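You operate a simulated robot arm through the tools that you are given. There is no shell and no other tool.

You run a simulated robot arm. Do the job below in one go: nothing can be reset, and whatever is moved stays where it is left.

JOB
Torque screws 3, 4, then 5 with the black key until it clicks.
Fine: one after the other in that order; the key ends in its well, the other keys stay.

It is judged by the outcome, as a careful person would: the job done as asked, and still so three seconds after it is handed in. It fails if anything else is knocked over, pushed out of place, dropped, spilled or broken.

ROBOT AND FRAMES
A 7-joint arm with a four-finger gripper, fixed in place. Base frame: the origin is at the foot of the arm, x ahead of it, y to its left, z up; the work surface is at about z = 0.88. Units: m, rad, N and s.
Its first joint turns from -1.204 to 3.002 rad. Payload 3.67 kg.
Tool frame: the origin (TCP) lies between the finger pads and is the grasp point; the fingertips stand 0.028 m ahead of it; z points along the fingers, y is the line along which they close. The gripper opens to 0.112 m. The gripper's body begins 0.073 m behind the TCP.
Orientation is that of the tool frame in the base frame, as a unit quaternion [x, y, z, w]. With the fingers straight down and closing along the base's y, the tool's x points along the base's -x, its y along +y and its z along -z.

CONTROLS
- The arm moves only by the tool arm_command. Its argument "commands" is a list of rows, each a list of 7 numbers: the shift along the base's x, y, z in m, then the turn, a rotation vector about the base's x, y, z in rad, then the closure in counts, from 0 (fully open) to 255 (shut). In form: [[dx, dy, dz, rx, ry, rz, grip], ...]. A call has 1 to 20 rows; each row shifts and turns the commanded pose from where the row before left it. Rows are played at 5 a second. More than 0.05 m and 0.15 rad between two rows, or a gripper value outside its range, and nothing of the call is played. A pose out of reach is approached as far as the arm can. The call stops where the force on the tool passes 40 N (or 10 N more than at its start, if that is more) or the arm is blocked; 0.2 s more then pass. Each finger halts on what it meets, pressing with about 40 N; the grip force reading is that of the motor and also rises with nothing between the fingers. The clock runs only during rows and for 0.2 s after the last one: add rows that do not move to give the fingers time. The reply holds the time, the measured pose of the TCP, the force on the tool along the base axes, the opening and the grip force, in the units named above and with some noise, with the torque about the TCP (base axes, N m) and any sound that the robot's microphone picked up.
- Cameras (640 x 400 px; columns grow to the right, rows downward): "scene" is fixed at [0.0496, 0.4983, 1.7447]; the picture's right is [-0.85, -0.52, 0.00], its down [-0.24, 0.40, -0.88] and it looks along [0.46, -0.75, -0.47] (base axes); focal length 339 px, centre (320, 200). "wrist" rides on the gripper at [0.06, -0.018, -0.104] in the tool frame; the picture's right is [0.29, 0.96, 0.00], its down [-0.80, 0.24, -0.55] and it looks along [-0.53, 0.16, 0.83] (tool axes); focal length 234 px, centre (320, 200). There is no depth. A picture from a camera that has moved, and an enlarged one, comes with that camera's place and axes in the base frame and with its lens.
- grab_frame(camera): a new picture of that camera. The clock stands still meanwhile.
- lift_body(by): slides the trunk up (or, below 0, down) by that many m; the arm rides with it, the base frame stays. It gives what a move gives, with no picture.
- zoom(camera, box): a new picture of the part [left, top, right, bottom] of that camera's present view, enlarged. The clock stands still meanwhile.
- hand_in(): hands the job in; it is judged then, once.

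Nothing tells you positions but the pictures and the camera data. Unless the task says otherwise, let go and move clear before handing in.

The tools are called after "Call:" as name(argument=value, ...) on one line, values as JSON. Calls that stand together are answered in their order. arm_command: Moves the arm, as the interface text tells. Its arguments: {"type":"object","properties":{"commands":{"type":"array","items":{"type":"array","items":{"type":"number"}}}},"required":["commands"]} The other tools are called the same way: lift_body (by) slides the trunk up or down; grab_frame (camera) takes a picture; zoom (camera, box) takes an enlarged picture of a part of a camera's view; hand_in () hands the job in.

At the start:

```text
time_s: 0.0
eef_pos: [0.8032, -0.3645, 1.2993]
orientation: [0.0, 1.0, 0.0, 0.0]
ft_force: [0.6, 0.1, 0.5]
ft_torque: [-0.04, 0.0, 0.01]
finger_gap: 0.1119
grip_force: 0.1
trunk travel left (down, up): [-0.675, 0.165]
```

scene: 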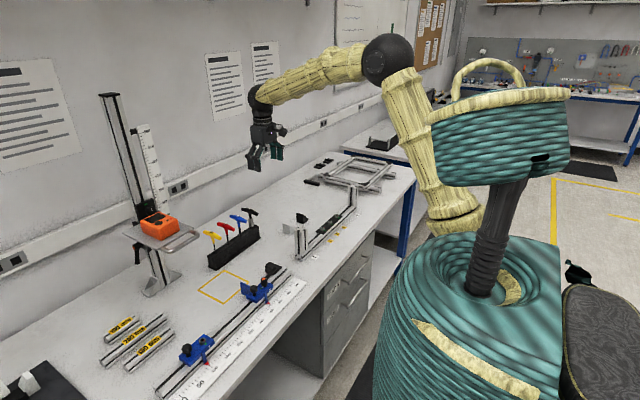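
wrist: 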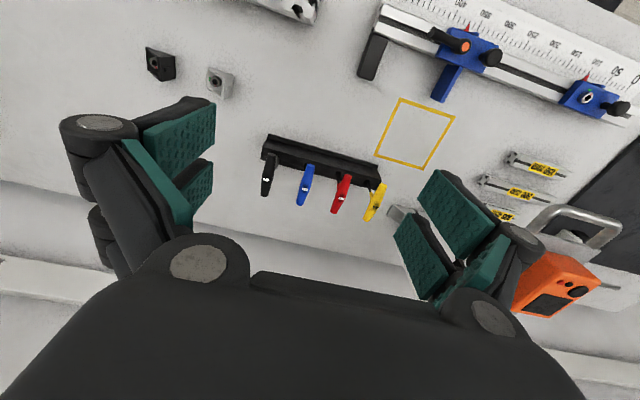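

I see a workbench with a rack of four T-handle keys (yellow, red, blue, black), and fixtures with screws somewhere. I'll look closer at the parts before moving.

Call:
zoom(camera="scene", box=[180, 180, 300, 280])

Call:
zoom(camera="scene", box=[270, 140, 410, 260])

Call:
zoom(camera="wrist", box=[230, 100, 420, 240])

Call:
zoom(camera="scene", box=[80, 240, 320, 400])

```text
4.00 times, centred on (240, 230) of scene
camera zoom: at [0.0496, 0.4983, 1.7447], right [-0.85, -0.52, 0.0], down [-0.24, 0.4, -0.88], along [0.46, -0.75, -0.47], focal length 1356 px, centre (640, 80)
```

zoom: 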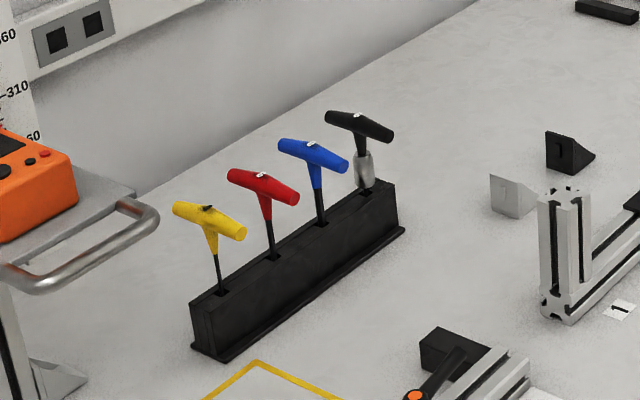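

```text
3.33 times, centred on (340, 200) of scene
camera zoom: at [0.0496, 0.4983, 1.7447], right [-0.85, -0.52, 0.0], down [-0.24, 0.4, -0.88], along [0.46, -0.75, -0.47], focal length 1130 px, centre (253, 200)
```

zoom: 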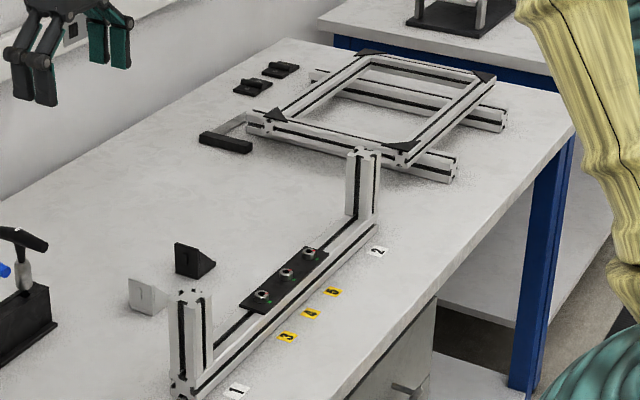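

```text
2.86 times, centred on (325, 170) of wrist
camera zoom: at [0.7425, -0.3821, 1.4032], right [-0.29, 0.96, 0.0], down [0.8, 0.24, 0.55], along [0.53, 0.16, -0.83], focal length 669 px, centre (306, 286)
```

zoom: 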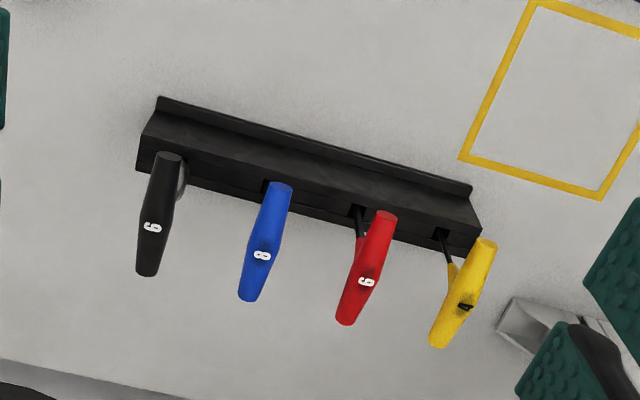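

```text
2.50 times, centred on (200, 320) of scene
camera zoom: at [0.0496, 0.4983, 1.7447], right [-0.85, -0.52, 0.0], down [-0.24, 0.4, -0.88], along [0.46, -0.75, -0.47], focal length 848 px, centre (620, -100)
```

zoom: 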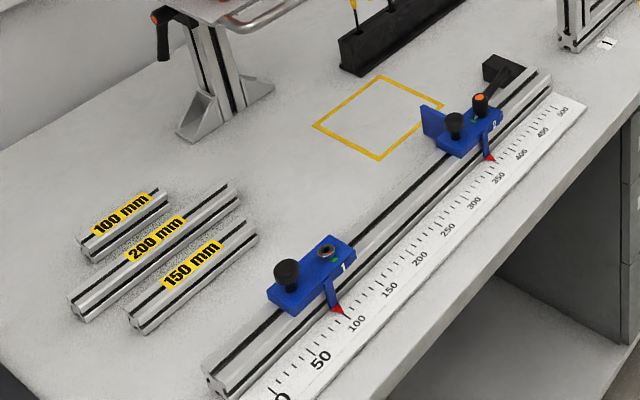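

The black torque key (with the silver clicker sleeve) sits at about (0.96, -0.41, 1.02) in the rack. Screws 3, 4 and 5 are on a black plate on the fixture at about (0.65..0.7, -0.58..-0.7). I'll move nearer the rack at a safe height to measure it.

Call:
arm_command(commands=[[0, -0.025, -0.05, 0, 0, 0, 0], [0, -0.02, -0.05, 0, 0, 0, 0], [0, 0, -0.04, 0, 0, 0, 0], [0, 0, 0, 0, 0, 0, 0]])

Call:
grab_frame(camera="wrist")

Call:
zoom(camera="wrist", box=[220, 140, 380, 260])

```text
refused: row 1 steps farther than a row can; nothing moved
```

```text
taken
camera wrist: at [0.7425, -0.3821, 1.4032], right [-0.29, 0.96, 0.0], down [0.8, 0.24, 0.55], along [0.53, 0.16, -0.83], focal length 234 px, centre (320, 200)
```

wrist: 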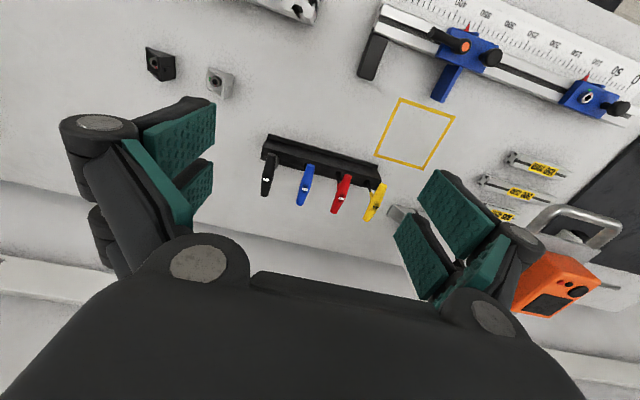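

```text
3.33 times, centred on (300, 200) of wrist
camera zoom: at [0.7425, -0.3821, 1.4032], right [-0.29, 0.96, 0.0], down [0.8, 0.24, 0.55], along [0.53, 0.16, -0.83], focal length 781 px, centre (387, 200)
```

zoom: 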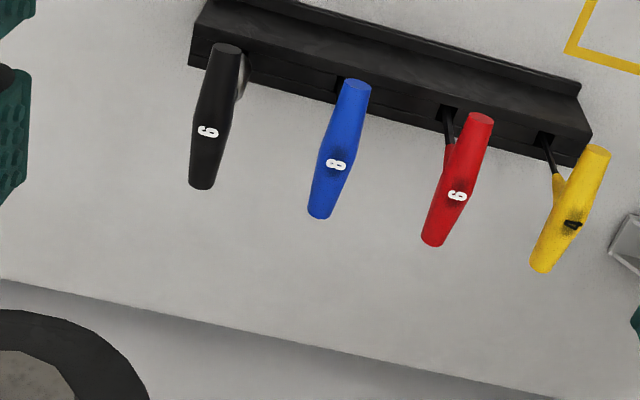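

The step was too long (the limit applies to the whole vector), so nothing moved. I'll use smaller steps to go down to a view nearer the rack.

Call:
arm_command(commands=[[0, -0.012, -0.04, 0, 0, 0, 0], [0, -0.012, -0.04, 0, 0, 0, 0], [0, -0.011, -0.04, 0, 0, 0, 0], [0, -0.01, -0.03, 0, 0, 0, 0], [0, 0, 0, 0, 0, 0, 0]])

Call:
grab_frame(camera="wrist")

Call:
zoom(camera="wrist", box=[210, 160, 370, 260])

Call:
grab_frame(camera="scene")

```text
time_s: 1.2
eef_pos: [0.8022, -0.4086, 1.1492]
orientation: [0.0, 1.0, 0.0, 0.0]
ft_force: [0.2, -0.5, -0.4]
ft_torque: [-0.02, 0.03, 0.01]
finger_gap: 0.1117
grip_force: 0.0
trunk travel left (down, up): [-0.675, 0.165]
```

```text
taken
camera wrist: at [0.742, -0.426, 1.2541], right [-0.29, 0.96, 0.0], down [0.8, 0.24, 0.55], along [0.53, 0.16, -0.83], focal length 234 px, centre (320, 200)
```

wrist: 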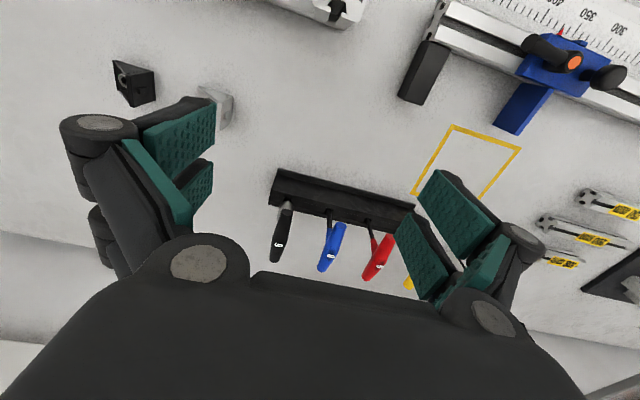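

```text
4.00 times, centred on (290, 210) of wrist
camera zoom: at [0.742, -0.426, 1.2541], right [-0.29, 0.96, 0.0], down [0.8, 0.24, 0.55], along [0.53, 0.16, -0.83], focal length 937 px, centre (440, 160)
```

zoom: 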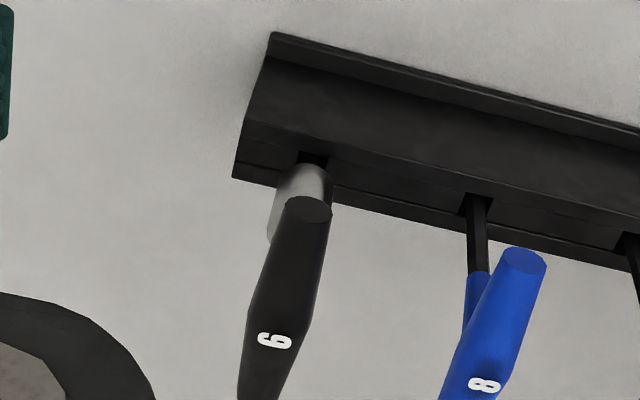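

```text
taken
```

scene: 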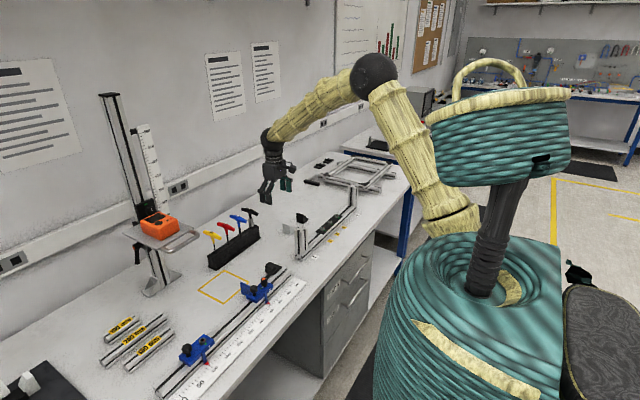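

The black key's handle is centred at about (0.962, -0.416, 1.02), lying along x, with the blue one 7 cm beside it. Before the pick I'll survey the screw plate from a safe height.

Call:
arm_command(commands=[[-0.025, -0.0325, 0, 0, 0, 0, 0], [-0.025, -0.0325, 0, 0, 0, 0, 0], [-0.025, -0.0325, 0, 0, 0, 0, 0], [-0.025, -0.0325, 0, 0, 0, 0, 0], [-0.025, -0.0325, 0, 0, 0, 0, 0], [-0.025, -0.0325, 0, 0, 0, 0, 0], [-0.025, -0.0325, 0, 0, 0, 0, 0], [-0.025, -0.0325, 0, 0, 0, 0, 0], [0, 0, 0, 0, 0, 0, 0]])

Call:
grab_frame(camera="wrist")

Call:
zoom(camera="wrist", box=[240, 130, 400, 250])

```text
time_s: 3.2
eef_pos: [0.6026, -0.669, 1.1465]
orientation: [-0.001, 1.0, 0.0, -0.001]
ft_force: [0.1, -0.5, 0.5]
ft_torque: [-0.03, -0.02, -0.01]
finger_gap: 0.1119
grip_force: 0.0
trunk travel left (down, up): [-0.675, 0.165]
```

```text
taken
camera wrist: at [0.5435, -0.6871, 1.2523], right [-0.29, 0.96, 0.0], down [0.8, 0.24, 0.55], along [0.53, 0.16, -0.83], focal length 234 px, centre (320, 200)
```

wrist: 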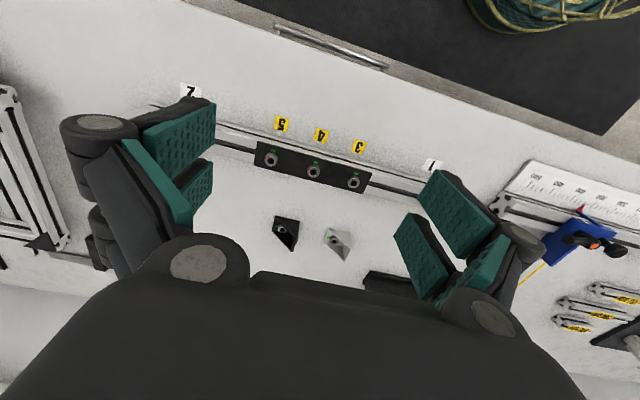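

```text
3.33 times, centred on (320, 190) of wrist
camera zoom: at [0.5435, -0.6871, 1.2523], right [-0.29, 0.96, 0.0], down [0.8, 0.24, 0.55], along [0.53, 0.16, -0.83], focal length 781 px, centre (320, 233)
```

zoom: 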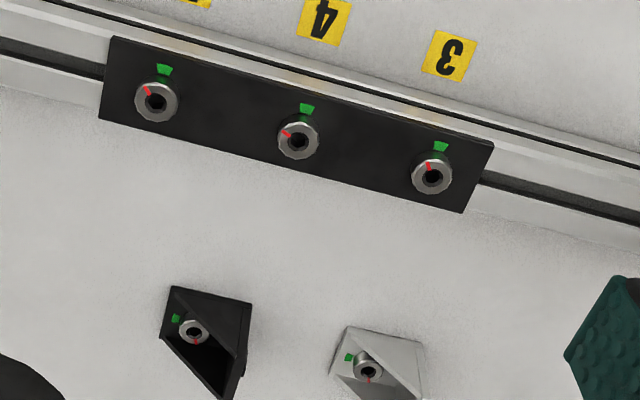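

Screws 3, 4 and 5 are at x≈0.70, y≈-0.586, -0.650, -0.715, with tops near z≈0.935. Each has a hex socket with a red mark, and a green mark on the plate. I'll zoom in on each head.

Call:
zoom(camera="wrist", box=[335, 162, 375, 192])

Call:
zoom(camera="wrist", box=[295, 155, 335, 185])

Call:
zoom(camera="wrist", box=[250, 142, 290, 172])

Call:
zoom(camera="wrist", box=[160, 80, 460, 220])

Call:
zoom(camera="scene", box=[285, 190, 365, 260])

```text
13.33 times, centred on (355, 177) of wrist
camera zoom: at [0.5435, -0.6871, 1.2523], right [-0.29, 0.96, 0.0], down [0.8, 0.24, 0.55], along [0.53, 0.16, -0.83], focal length 3122 px, centre (-147, 507)
```

zoom: 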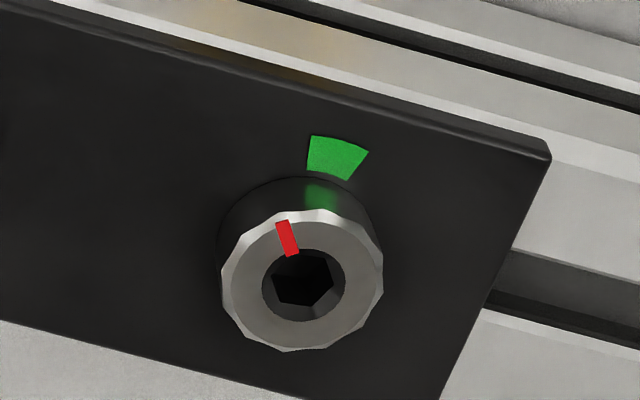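

```text
13.33 times, centred on (315, 170) of wrist
camera zoom: at [0.5435, -0.6871, 1.2523], right [-0.29, 0.96, 0.0], down [0.8, 0.24, 0.55], along [0.53, 0.16, -0.83], focal length 3122 px, centre (387, 600)
```

zoom: 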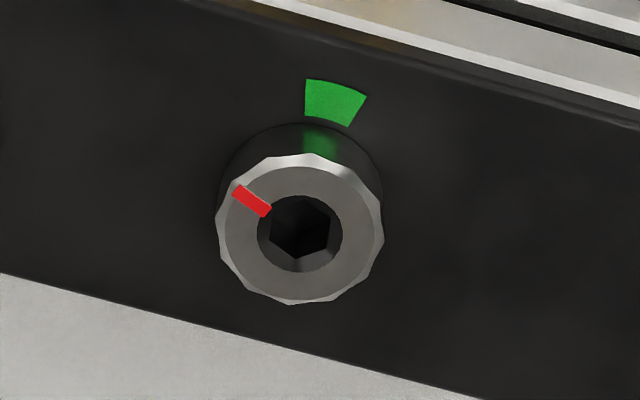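

```text
13.33 times, centred on (270, 157) of wrist
camera zoom: at [0.5435, -0.6871, 1.2523], right [-0.29, 0.96, 0.0], down [0.8, 0.24, 0.55], along [0.53, 0.16, -0.83], focal length 3122 px, centre (987, 773)
```

zoom: 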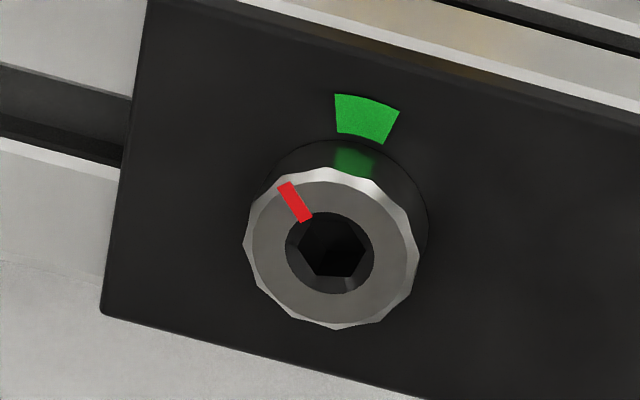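

```text
2.13 times, centred on (310, 150) of wrist
camera zoom: at [0.5435, -0.6871, 1.2523], right [-0.29, 0.96, 0.0], down [0.8, 0.24, 0.55], along [0.53, 0.16, -0.83], focal length 500 px, centre (341, 307)
```

zoom: 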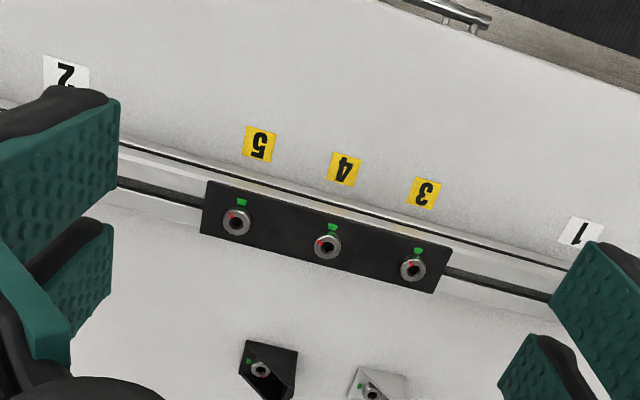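

```text
5.71 times, centred on (325, 225) of scene
camera zoom: at [0.0496, 0.4983, 1.7447], right [-0.85, -0.52, 0.0], down [-0.24, 0.4, -0.88], along [0.46, -0.75, -0.47], focal length 1937 px, centre (291, 57)
```

zoom: 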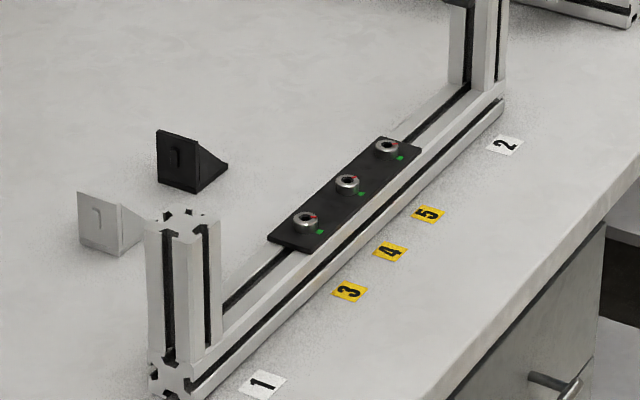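

The red marks sit about 35°, 74° and 49° counter-clockwise of the green sectors, so each screw needs a moderate clockwise turn. I'll look at the hex sockets in more detail and then test the reach above the farthest screw.

Call:
zoom(camera="wrist", box=[349, 178, 359, 186])

Call:
zoom(camera="wrist", box=[309, 168, 319, 176])

Call:
zoom(camera="wrist", box=[266, 156, 276, 164])

Call:
arm_command(commands=[[0.03, -0.015, 0, 0, 0, 0, 0], [0.035, -0.015, 0, 0, 0, 0, 0], [0.0325, -0.016, 0, 0, 0, 0, 0], [0, 0, 0, 0, 0, 0, 0], [0, 0, 0, 0, 0, 0, 0]])

```text
16.00 times, centred on (354, 182) of wrist
camera zoom: at [0.5435, -0.6871, 1.2523], right [-0.29, 0.96, 0.0], down [0.8, 0.24, 0.55], along [0.53, 0.16, -0.83], focal length 3747 px, centre (-224, 488)
```

zoom: 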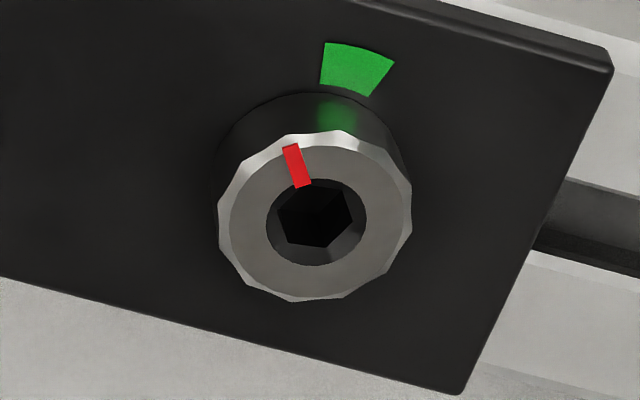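

```text
16.00 times, centred on (314, 172) of wrist
camera zoom: at [0.5435, -0.6871, 1.2523], right [-0.29, 0.96, 0.0], down [0.8, 0.24, 0.55], along [0.53, 0.16, -0.83], focal length 3747 px, centre (416, 648)
```

zoom: 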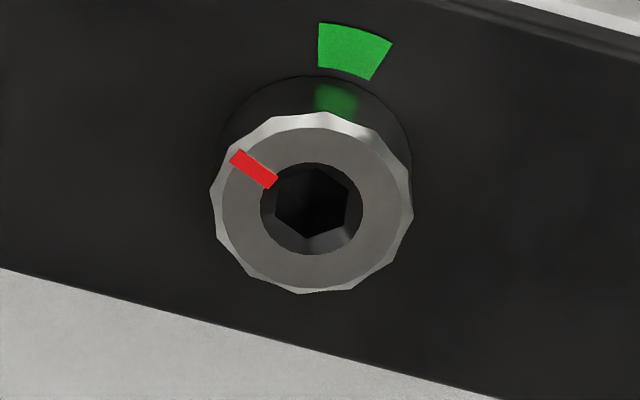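

```text
16.00 times, centred on (271, 160) of wrist
camera zoom: at [0.5435, -0.6871, 1.2523], right [-0.29, 0.96, 0.0], down [0.8, 0.24, 0.55], along [0.53, 0.16, -0.83], focal length 3747 px, centre (1104, 840)
```

zoom: 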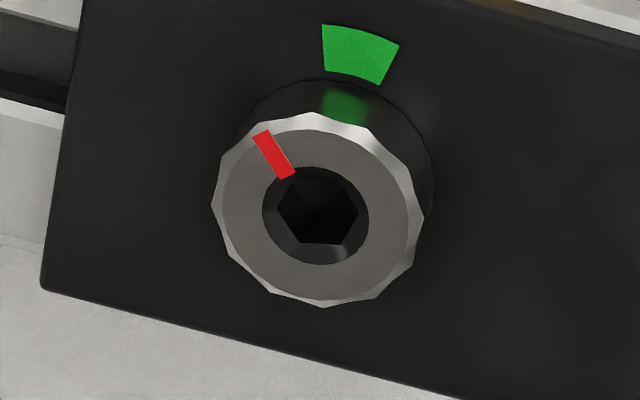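

```text
time_s: 4.4
eef_pos: [0.7002, -0.7147, 1.1471]
orientation: [-0.001, 1.0, 0.0, 0.0]
ft_force: [0.6, 0.3, 0.4]
ft_torque: [0.0, 0.03, 0.01]
finger_gap: 0.112
grip_force: 0.2
trunk travel left (down, up): [-0.675, 0.165]
```

Screw reach is fine: the tool got to (0.70, -0.715) exactly. The key is farther out (about 1.05 m from the base axis), so I'll go above it at this height with a partly closed gripper and see whether the arm gets there.

Call:
arm_command(commands=[[0.0262, 0.0299, 0, 0, 0, 0, 130], [0.0262, 0.0299, 0, 0, 0, 0, 130], [0.0262, 0.0299, 0, 0, 0, 0, 130], [0.0262, 0.0299, 0, 0, 0, 0, 130], [0.0262, 0.0299, 0, 0, 0, 0, 130], [0.0262, 0.0299, 0, 0, 0, 0, 130], [0.0262, 0.0299, 0, 0, 0, 0, 130], [0.0262, 0.0299, 0, 0, 0, 0, 130], [0.0262, 0.0299, 0, 0, 0, 0, 130], [0.026, 0.0299, 0, 0, 0, 0, 130], [0, 0, 0, 0, 0, 0, 130], [0, 0, 0, 0, 0, 0, 130]])

Call:
grab_frame(camera="scene")

Call:
grab_frame(camera="wrist")

```text
time_s: 7.0
eef_pos: [0.9625, -0.4148, 1.1472]
orientation: [-0.001, 1.0, 0.0, -0.002]
ft_force: [0.3, 0.0, -0.5]
ft_torque: [-0.03, 0.05, 0.0]
finger_gap: 0.055
grip_force: 0.0
trunk travel left (down, up): [-0.675, 0.165]
```

```text
taken
```

scene: 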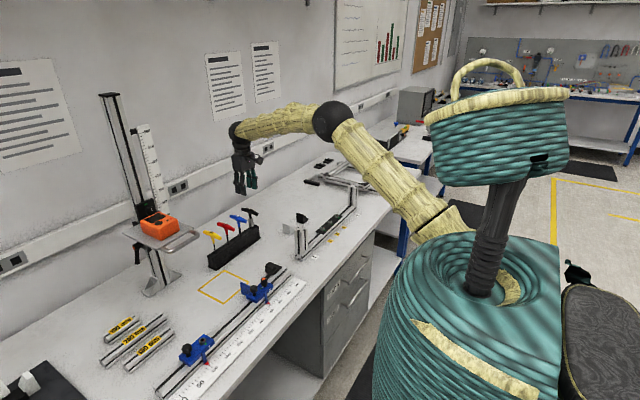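

```text
taken
camera wrist: at [0.9035, -0.433, 1.2517], right [-0.29, 0.96, 0.0], down [0.8, 0.24, 0.55], along [0.53, 0.16, -0.83], focal length 234 px, centre (320, 200)
```

wrist: 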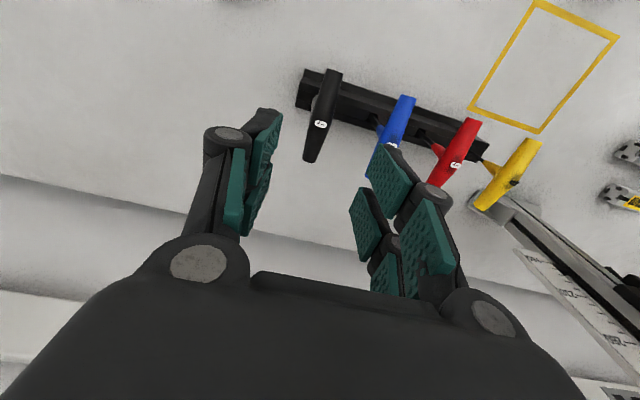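

The arm reaches above the key. I'll measure the handle once more from here before going down.

Call:
zoom(camera="wrist", box=[280, 50, 380, 175])

Call:
zoom(camera="scene", box=[225, 165, 275, 275])

Call:
zoom(camera="scene", box=[235, 200, 265, 232])

```text
3.20 times, centred on (330, 112) of wrist
camera zoom: at [0.9035, -0.433, 1.2517], right [-0.29, 0.96, 0.0], down [0.8, 0.24, 0.55], along [0.53, 0.16, -0.83], focal length 749 px, centre (288, 480)
```

zoom: 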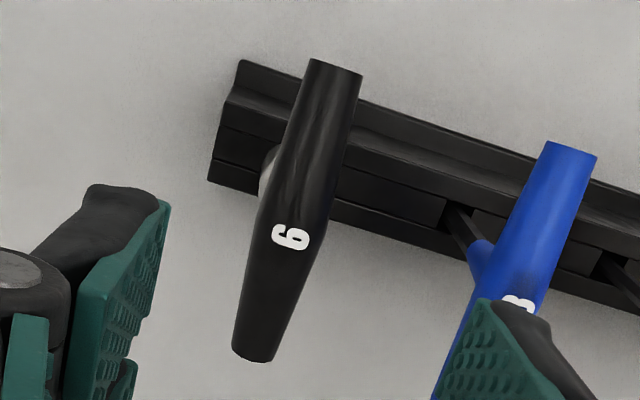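

```text
3.64 times, centred on (250, 220) of scene
camera zoom: at [0.0496, 0.4983, 1.7447], right [-0.85, -0.52, 0.0], down [-0.24, 0.4, -0.88], along [0.46, -0.75, -0.47], focal length 1233 px, centre (574, 127)
```

zoom: 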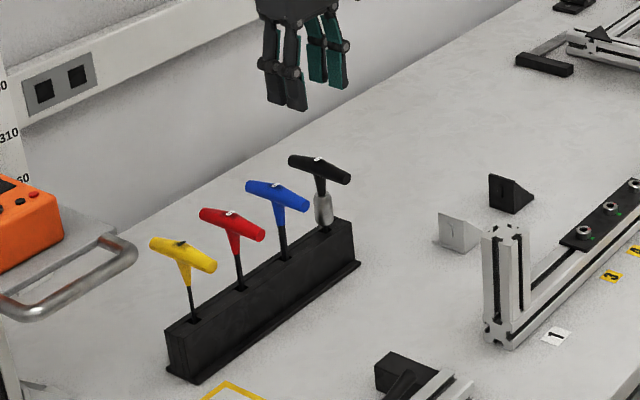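

```text
12.50 times, centred on (250, 216) of scene
camera zoom: at [0.0496, 0.4983, 1.7447], right [-0.85, -0.52, 0.0], down [-0.24, 0.4, -0.88], along [0.46, -0.75, -0.47], focal length 4237 px, centre (1195, 0)
```

zoom: 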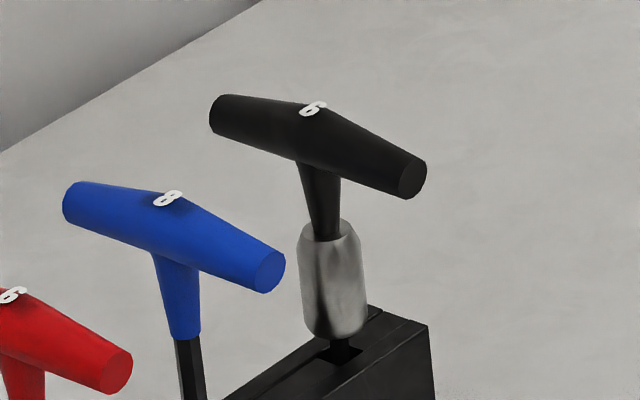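

The handle axis measures (0.961, -0.415, 1.025) and runs along x, so the fingers, closing along y, will straddle it with clear space to the blue key. I'm going down now, with the gripper at about 55 mm.

Call:
arm_command(commands=[[-0.0015, -0.0004, -0.03, 0, 0, 0, 130], [0, 0, -0.03, 0, 0, 0, 130], [0, 0, -0.02, 0, 0, 0, 130], [0, 0, 0, 0, 0, 0, 130]])

Call:
grab_frame(camera="wrist")

Call:
zoom(camera="scene", box=[220, 165, 290, 275])

```text
time_s: 8.0
eef_pos: [0.9598, -0.4153, 1.0672]
orientation: [0.0, 1.0, 0.0, -0.001]
ft_force: [0.1, 0.4, 0.8]
ft_torque: [0.0, 0.02, 0.0]
finger_gap: 0.0549
grip_force: 0.0
trunk travel left (down, up): [-0.675, 0.165]
```

```text
taken
camera wrist: at [0.9004, -0.4345, 1.1729], right [-0.29, 0.96, 0.0], down [0.8, 0.24, 0.55], along [0.53, 0.16, -0.83], focal length 234 px, centre (320, 200)
```

wrist: 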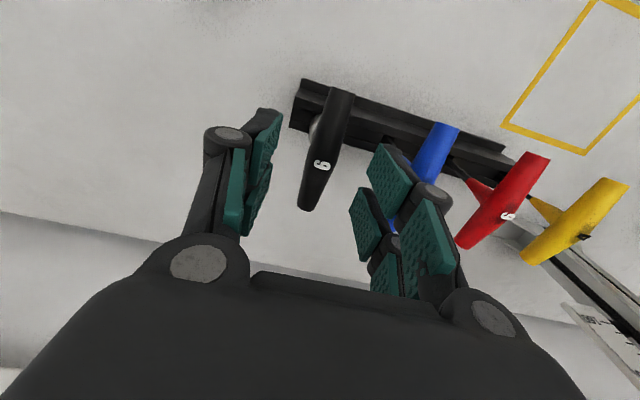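

```text
3.64 times, centred on (255, 220) of scene
camera zoom: at [0.0496, 0.4983, 1.7447], right [-0.85, -0.52, 0.0], down [-0.24, 0.4, -0.88], along [0.46, -0.75, -0.47], focal length 1233 px, centre (556, 127)
```

zoom: 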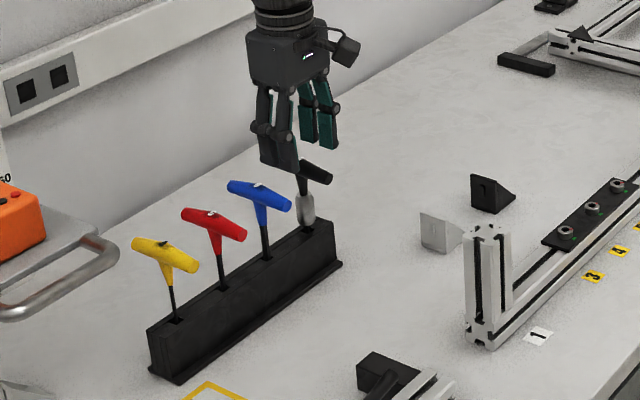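

The fingers straddle the black handle evenly and clear the blue one. I'll go down the last 44 mm and then close.

Call:
arm_command(commands=[[0.001, 0, -0.02, 0, 0, 0, 130], [0, 0, -0.015, 0, 0, 0, 130], [0, 0, -0.009, 0, 0, 0, 130], [0, 0, 0, 0, 0, 0, 130]])

Call:
zoom(camera="wrist", box=[200, 60, 440, 300])

Call:
zoom(camera="scene", box=[220, 185, 280, 245])

```text
time_s: 9.0
eef_pos: [0.9606, -0.4164, 1.0251]
orientation: [0.0, 1.0, 0.0, -0.001]
ft_force: [-0.9, 0.2, 0.1]
ft_torque: [0.01, -0.01, -0.01]
finger_gap: 0.0547
grip_force: 0.0
trunk travel left (down, up): [-0.675, 0.165]
```

```text
1.67 times, centred on (320, 180) of wrist
camera zoom: at [0.9012, -0.435, 1.1296], right [-0.29, 0.96, 0.0], down [0.8, 0.24, 0.55], along [0.53, 0.16, -0.83], focal length 390 px, centre (320, 233)
```

zoom: 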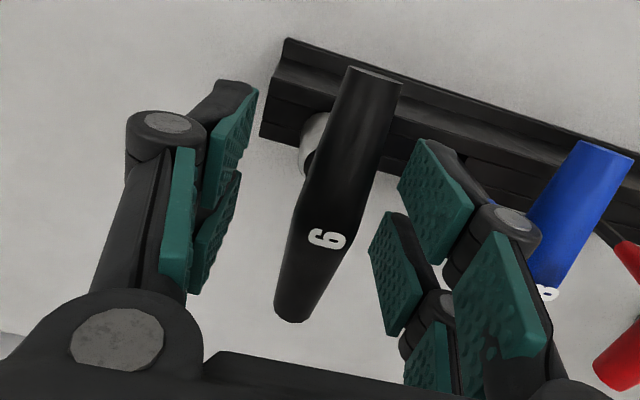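

```text
6.67 times, centred on (250, 215) of scene
camera zoom: at [0.0496, 0.4983, 1.7447], right [-0.85, -0.52, 0.0], down [-0.24, 0.4, -0.88], along [0.46, -0.75, -0.47], focal length 2260 px, centre (787, 100)
```

zoom: 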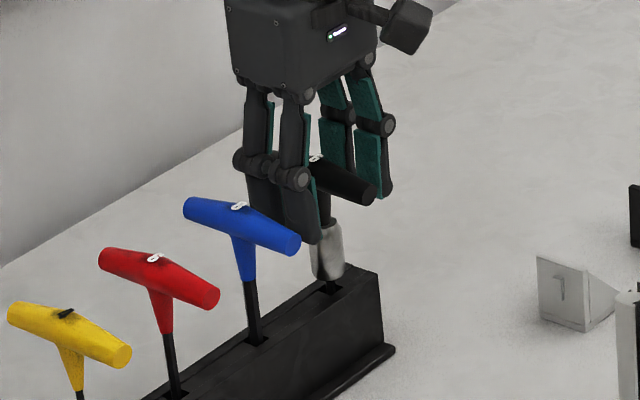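

The tool is level with the handle axis and the fingers are clear on both sides. Closing on the handle now.

Call:
arm_command(commands=[[0, 0, 0, 0, 0, 0, 170], [0, 0, 0, 0, 0, 0, 195], [0, 0, 0, 0, 0, 0, 225], [0, 0, 0, 0, 0, 0, 255], [0, 0, 0, 0, 0, 0, 255], [0, 0, 0, 0, 0, 0, 255]])

Call:
zoom(camera="wrist", box=[200, 60, 440, 300])

Call:
zoom(camera="scene", box=[220, 185, 280, 245])

```text
time_s: 10.4
eef_pos: [0.9603, -0.416, 1.0258]
orientation: [-0.001, 1.0, 0.0, 0.0]
ft_force: [-0.4, -0.4, 0.0]
ft_torque: [0.05, 0.0, 0.01]
finger_gap: 0.0177
grip_force: 39.6
trunk travel left (down, up): [-0.675, 0.165]
```

```text
1.67 times, centred on (320, 180) of wrist
camera zoom: at [0.9013, -0.4348, 1.1295], right [-0.29, 0.96, 0.0], down [0.8, 0.24, 0.55], along [0.53, 0.16, -0.83], focal length 390 px, centre (320, 233)
```

zoom: 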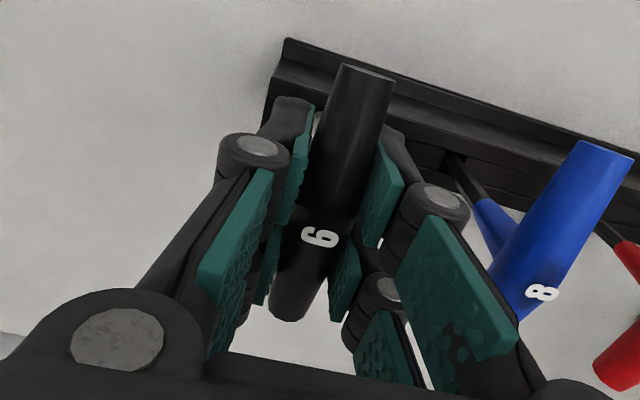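

```text
6.67 times, centred on (250, 215) of scene
camera zoom: at [0.0496, 0.4983, 1.7447], right [-0.85, -0.52, 0.0], down [-0.24, 0.4, -0.88], along [0.46, -0.75, -0.47], focal length 2260 px, centre (787, 100)
```

zoom: 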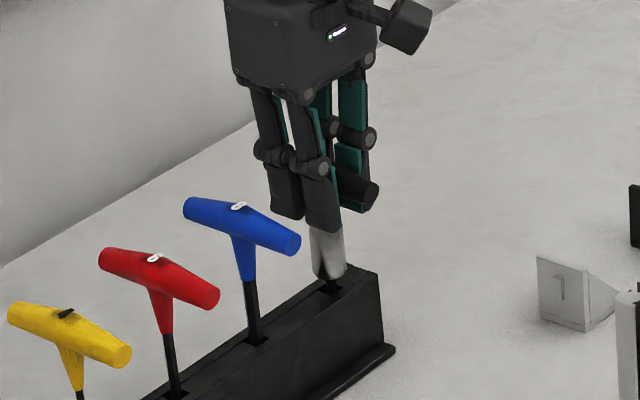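

The grip holds (gap 17.7 mm, 40 N). I'll lift straight up out of the well, slowly.

Call:
arm_command(commands=[[0, 0, 0.01, 0, 0, 0, 255], [0, 0, 0.015, 0, 0, 0, 255], [0, 0, 0.02, 0, 0, 0, 255], [0, 0, 0.02, 0, 0, 0, 255], [0, 0, 0.02, 0, 0, 0, 255], [0, 0, 0.02, 0, 0, 0, 255], [0, 0, 0, 0, 0, 0, 255]])

Call:
zoom(camera="scene", box=[220, 165, 290, 245])

Call:
grab_frame(camera="wrist")

```text
time_s: 12.0
eef_pos: [0.962, -0.4166, 1.1287]
orientation: [0.0, 1.0, 0.0, -0.001]
ft_force: [-0.6, -0.2, -1.9]
ft_torque: [0.01, 0.0, 0.03]
finger_gap: 0.0178
grip_force: 39.7
trunk travel left (down, up): [-0.675, 0.165]
```

```text
5.00 times, centred on (255, 205) of scene
camera zoom: at [0.0496, 0.4983, 1.7447], right [-0.85, -0.52, 0.0], down [-0.24, 0.4, -0.88], along [0.46, -0.75, -0.47], focal length 1695 px, centre (645, 175)
```

zoom: 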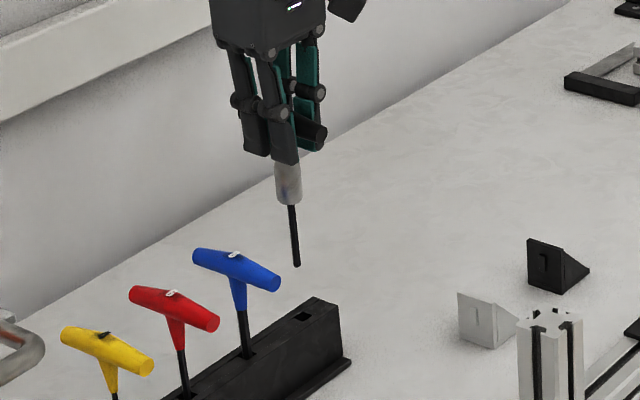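

```text
taken
camera wrist: at [0.9022, -0.4348, 1.2336], right [-0.29, 0.96, 0.0], down [0.8, 0.24, 0.55], along [0.53, 0.16, -0.83], focal length 234 px, centre (320, 200)
```

wrist: 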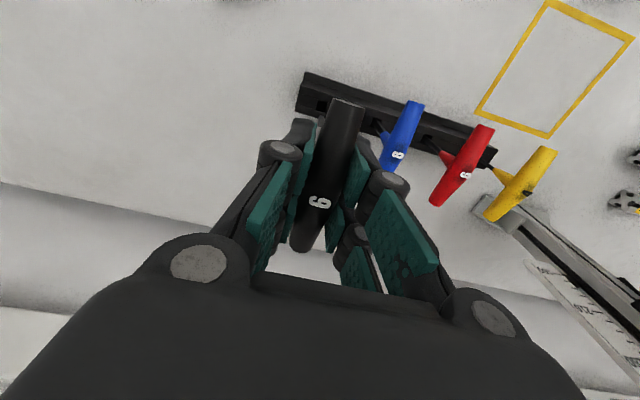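

The key is out and hangs vertical. I'll zoom in on the shaft to measure its length, tilt and hex orientation.

Call:
zoom(camera="scene", box=[230, 195, 270, 220])

Call:
zoom(camera="wrist", box=[270, 80, 390, 260])

```text
16.00 times, centred on (250, 208) of scene
camera zoom: at [0.0496, 0.4983, 1.7447], right [-0.85, -0.52, 0.0], down [-0.24, 0.4, -0.88], along [0.46, -0.75, -0.47], focal length 5424 px, centre (1440, 80)
```

zoom: 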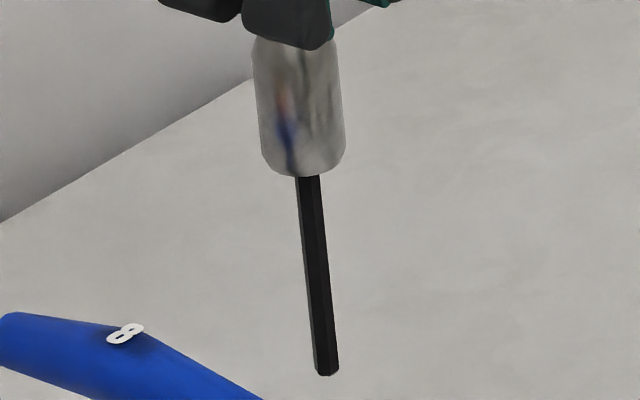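

```text
2.22 times, centred on (330, 170) of wrist
camera zoom: at [0.9022, -0.4348, 1.2336], right [-0.29, 0.96, 0.0], down [0.8, 0.24, 0.55], along [0.53, 0.16, -0.83], focal length 520 px, centre (298, 267)
```

zoom: 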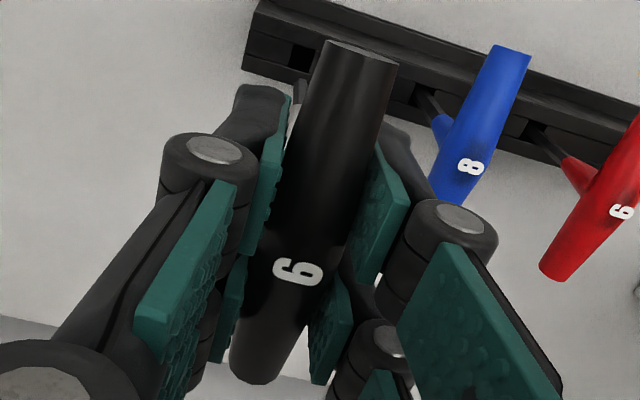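

The shaft is vertical, and its tip is about 0.13 m below the grasp point. I'll bring the key nearer to the scene camera, high and clear of everything, to see how the hex is oriented relative to the handle.

Call:
arm_command(commands=[[0, 0, 0.04, 0, 0, 0, 255], [0, 0, 0.04, 0, 0, 0, 255], [0, 0, 0.04, 0, 0, 0, 255], [-0.0294, 0.0333, 0.007, 0, 0, 0, 255], [-0.0294, 0.0333, 0.007, 0, 0, 0, 255], [-0.0294, 0.0333, 0.007, 0, 0, 0, 255], [-0.0294, 0.0333, 0.007, 0, 0, 0, 255], [-0.0294, 0.0333, 0.007, 0, 0, 0, 255], [-0.0294, 0.0333, 0.007, 0, 0, 0, 255], [-0.0294, 0.0333, 0.007, 0, 0, 0, 255], [-0.0294, 0.0333, 0.007, 0, 0, 0, 255], [-0.0294, 0.0333, 0.007, 0, 0, 0, 255], [-0.0294, 0.0333, 0.007, 0, 0, 0, 255], [-0.0294, 0.0333, 0.007, 0, 0, 0, 255], [-0.0294, 0.0333, 0.007, 0, 0, 0, 255], [-0.0294, 0.0333, 0.007, 0, 0, 0, 255], [-0.0294, 0.0333, 0.007, 0, 0, 0, 255], [0, 0, 0, 0, 0, 0, 255]])

Call:
grab_frame(camera="scene")

```text
time_s: 15.8
eef_pos: [0.5514, 0.0497, 1.3465]
orientation: [0.0, 1.0, 0.001, 0.0]
ft_force: [0.1, -0.1, -2.0]
ft_torque: [0.0, 0.08, -0.01]
finger_gap: 0.0177
grip_force: 39.5
trunk travel left (down, up): [-0.675, 0.165]
```

```text
taken
```

scene: 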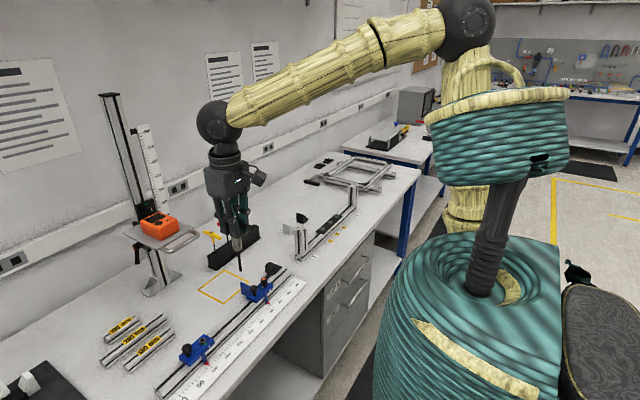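

Call:
zoom(camera="scene", box=[220, 238, 260, 263])

Call:
zoom(camera="scene", box=[220, 252, 260, 277])

Call:
zoom(camera="scene", box=[190, 180, 290, 280])

```text
16.00 times, centred on (240, 250) of scene
camera zoom: at [0.0496, 0.4983, 1.7447], right [-0.85, -0.52, 0.0], down [-0.24, 0.4, -0.88], along [0.46, -0.75, -0.47], focal length 5424 px, centre (1600, -608)
```

zoom: 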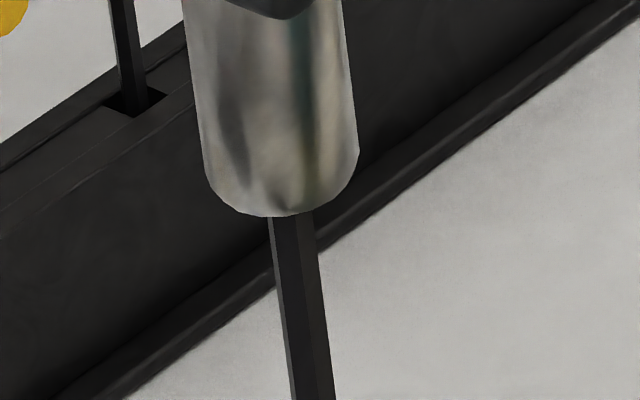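

```text
16.00 times, centred on (240, 264) of scene
camera zoom: at [0.0496, 0.4983, 1.7447], right [-0.85, -0.52, 0.0], down [-0.24, 0.4, -0.88], along [0.46, -0.75, -0.47], focal length 5424 px, centre (1600, -832)
```

zoom: 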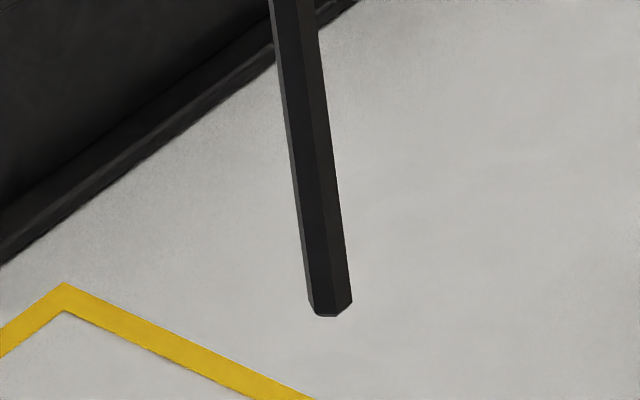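

```text
4.00 times, centred on (240, 230) of scene
camera zoom: at [0.0496, 0.4983, 1.7447], right [-0.85, -0.52, 0.0], down [-0.24, 0.4, -0.88], along [0.46, -0.75, -0.47], focal length 1356 px, centre (640, 80)
```

zoom: 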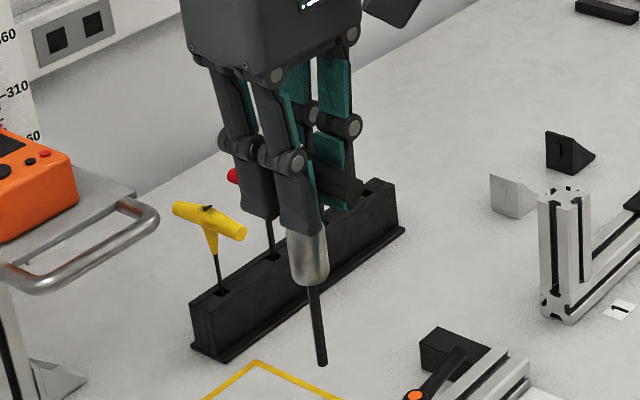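

The hex shows a narrow, wide, medium face pattern from left to right. That means its flats are square to the handle, so its corners sit at 30° ± 60° from it. Next I'll carry the key high to a spot where the wrist camera looks straight down on the screws.

Call:
arm_command(commands=[[0.013, -0.0426, 0, 0, 0, 0, 255], [0.013, -0.0426, 0, 0, 0, 0, 255], [0.013, -0.0426, 0, 0, 0, 0, 255], [0.013, -0.0426, 0, 0, 0, 0, 255], [0.013, -0.0426, 0, 0, 0, 0, 255], [0.013, -0.0426, 0, 0, 0, 0, 255], [0.013, -0.0426, 0, 0, 0, 0, 255], [0.013, -0.0426, 0, 0, 0, 0, 255], [0.013, -0.0426, 0, 0, 0, 0, 255], [0.013, -0.0426, 0, 0, 0, 0, 255], [0.013, -0.0426, 0, 0, 0, 0, 255], [0.013, -0.0426, 0, 0, 0, 0, 255], [0.013, -0.0426, 0, 0, 0, 0, 255], [0.013, -0.0426, 0, 0, 0, 0, 255], [0.013, -0.0426, 0, 0, 0, 0, 255], [0.013, -0.0426, 0, 0, 0, 0, 255], [0, 0, 0, 0, 0, 0, 255]])

Call:
arm_command(commands=[[0, 0, -0.04, 0, 0, 0, 255], [0, 0, -0.04, 0, 0, 0, 255], [0, 0, -0.04, 0, 0, 0, 255], [0, 0, -0.04, 0, 0, 0, 255], [0, 0, -0.04, 0, 0, 0, 255], [0, 0, 0, 0, 0, 0, 255]])

Call:
grab_frame(camera="wrist")

```text
time_s: 19.4
eef_pos: [0.7574, -0.6309, 1.3468]
orientation: [0.0, 1.0, 0.0, 0.0]
ft_force: [-0.3, 0.0, -0.7]
ft_torque: [0.0, 0.0, 0.01]
finger_gap: 0.0177
grip_force: 39.8
trunk travel left (down, up): [-0.675, 0.165]
```

```text
time_s: 20.8
eef_pos: [0.7572, -0.6317, 1.1483]
orientation: [-0.001, 1.0, 0.001, 0.0]
ft_force: [-0.2, -0.2, -1.8]
ft_torque: [-0.04, -0.03, -0.03]
finger_gap: 0.0177
grip_force: 39.9
trunk travel left (down, up): [-0.675, 0.165]
```

```text
taken
camera wrist: at [0.697, -0.65, 1.2527], right [-0.29, 0.96, 0.0], down [0.8, 0.24, 0.55], along [0.53, 0.16, -0.83], focal length 234 px, centre (320, 200)
```

wrist: 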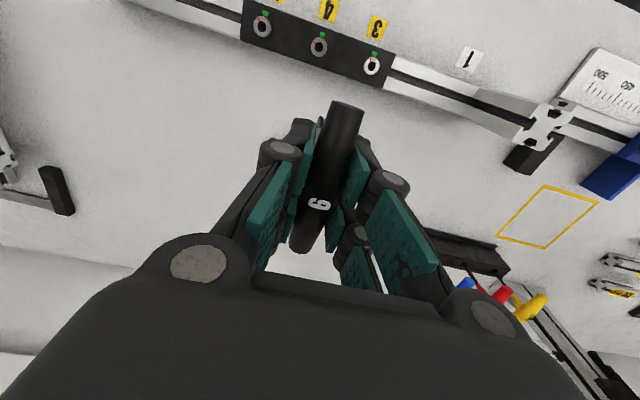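

Now the camera looks almost straight down on the three screws. I'll zoom in on each to get its exact centre and socket angle.

Call:
zoom(camera="wrist", box=[352, 53, 392, 78])

Call:
zoom(camera="wrist", box=[299, 34, 339, 59])

Call:
zoom(camera="wrist", box=[243, 15, 283, 40])

Call:
zoom(camera="wrist", box=[240, 0, 420, 110])

```text
16.00 times, centred on (372, 66) of wrist
camera zoom: at [0.697, -0.65, 1.2527], right [-0.29, 0.96, 0.0], down [0.8, 0.24, 0.55], along [0.53, 0.16, -0.83], focal length 3747 px, centre (-512, 2352)
```

zoom: 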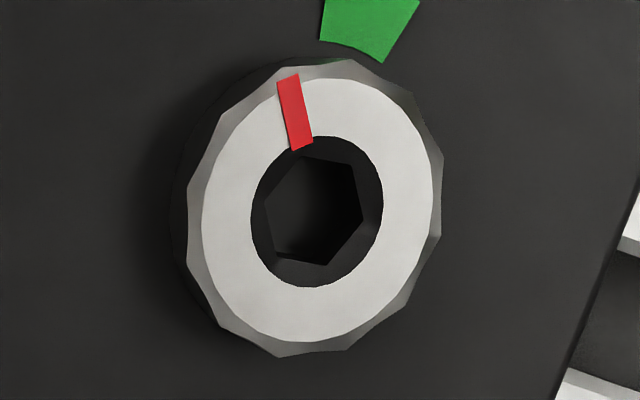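

```text
16.00 times, centred on (319, 46) of wrist
camera zoom: at [0.697, -0.65, 1.2527], right [-0.29, 0.96, 0.0], down [0.8, 0.24, 0.55], along [0.53, 0.16, -0.83], focal length 3747 px, centre (336, 2656)
```

zoom: 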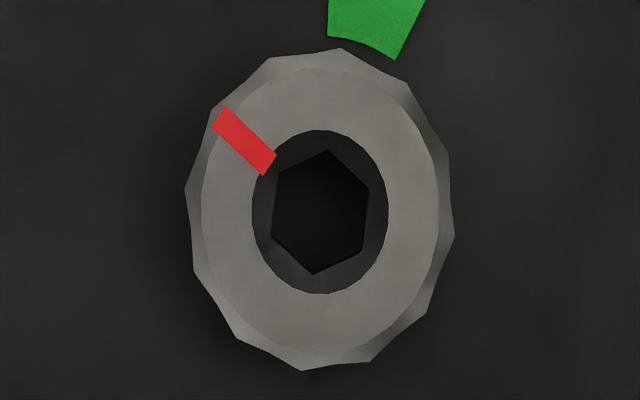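

```text
16.00 times, centred on (263, 28) of wrist
camera zoom: at [0.697, -0.65, 1.2527], right [-0.29, 0.96, 0.0], down [0.8, 0.24, 0.55], along [0.53, 0.16, -0.83], focal length 3747 px, centre (1232, 2960)
```

zoom: 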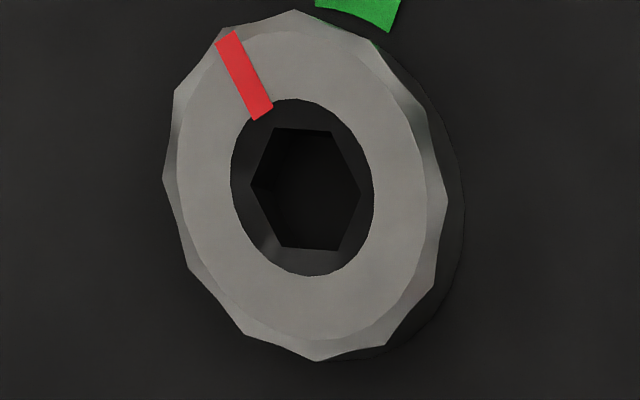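

```text
3.56 times, centred on (330, 55) of wrist
camera zoom: at [0.697, -0.65, 1.2527], right [-0.29, 0.96, 0.0], down [0.8, 0.24, 0.55], along [0.53, 0.16, -0.83], focal length 833 px, centre (284, 716)
```

zoom: 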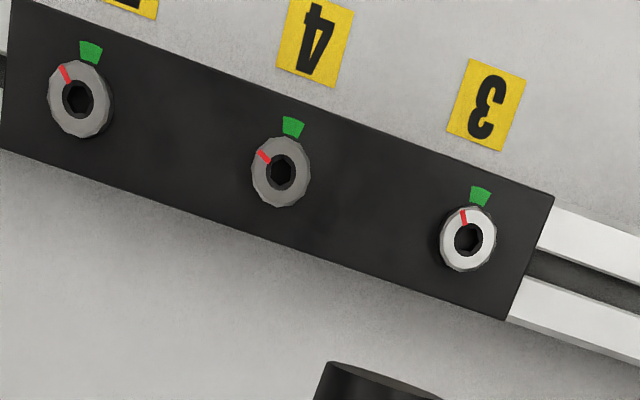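

From this view the screw centres are x≈0.700 and y≈-0.585, -0.650, -0.7155. The socket corners sit at 37.5°, 10° and 43.5°, and the green sectors are at -x. I'm hovering over screw 3 with the key turned +7.5° so its hex lines up with the socket.

Call:
arm_command(commands=[[-0.0285, 0.0234, 0, 0, 0, 0.0655, 255], [-0.0285, 0.0234, 0, 0, 0, 0.0655, 255], [0, 0, -0.025, 0, 0, 0, 255], [0, 0, -0.02, 0, 0, 0, 255], [0, 0, 0, 0, 0, 0, 255], [0, 0, 0, 0, 0, 0, 255]])

Call:
zoom(camera="scene", box=[290, 190, 340, 240])

Call:
grab_frame(camera="wrist")

```text
time_s: 22.2
eef_pos: [0.7006, -0.5857, 1.1028]
orientation: [-0.065, 0.998, 0.001, 0.0]
ft_force: [0.0, 0.0, -1.8]
ft_torque: [-0.01, 0.0, -0.02]
finger_gap: 0.0176
grip_force: 40.3
trunk travel left (down, up): [-0.675, 0.165]
```

```text
8.00 times, centred on (315, 215) of scene
camera zoom: at [0.0496, 0.4983, 1.7447], right [-0.85, -0.52, 0.0], down [-0.24, 0.4, -0.88], along [0.46, -0.75, -0.47], focal length 2712 px, centre (360, 80)
```

zoom: 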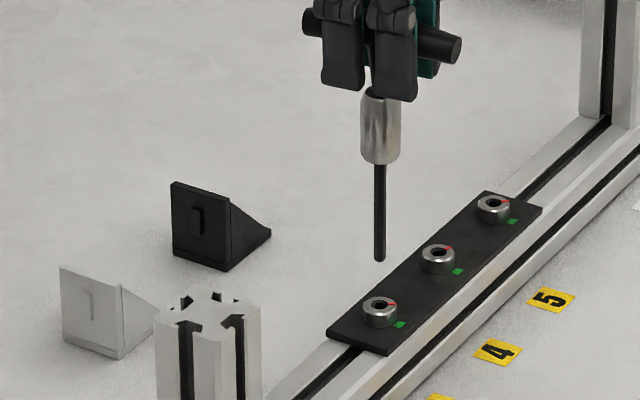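

```text
taken
camera wrist: at [0.6433, -0.6115, 1.2068], right [-0.41, 0.91, 0.0], down [0.76, 0.34, 0.55], along [0.5, 0.23, -0.83], focal length 234 px, centre (320, 200)
```

wrist: 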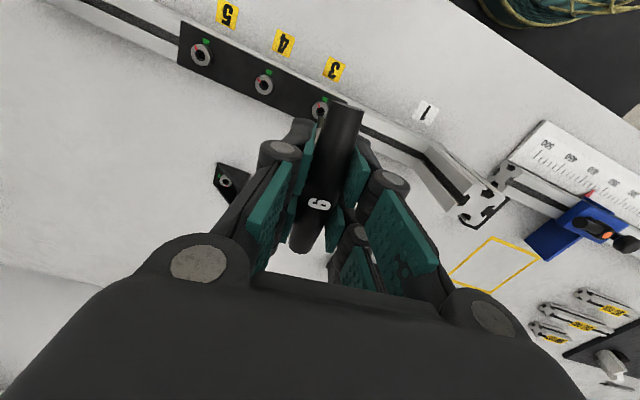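

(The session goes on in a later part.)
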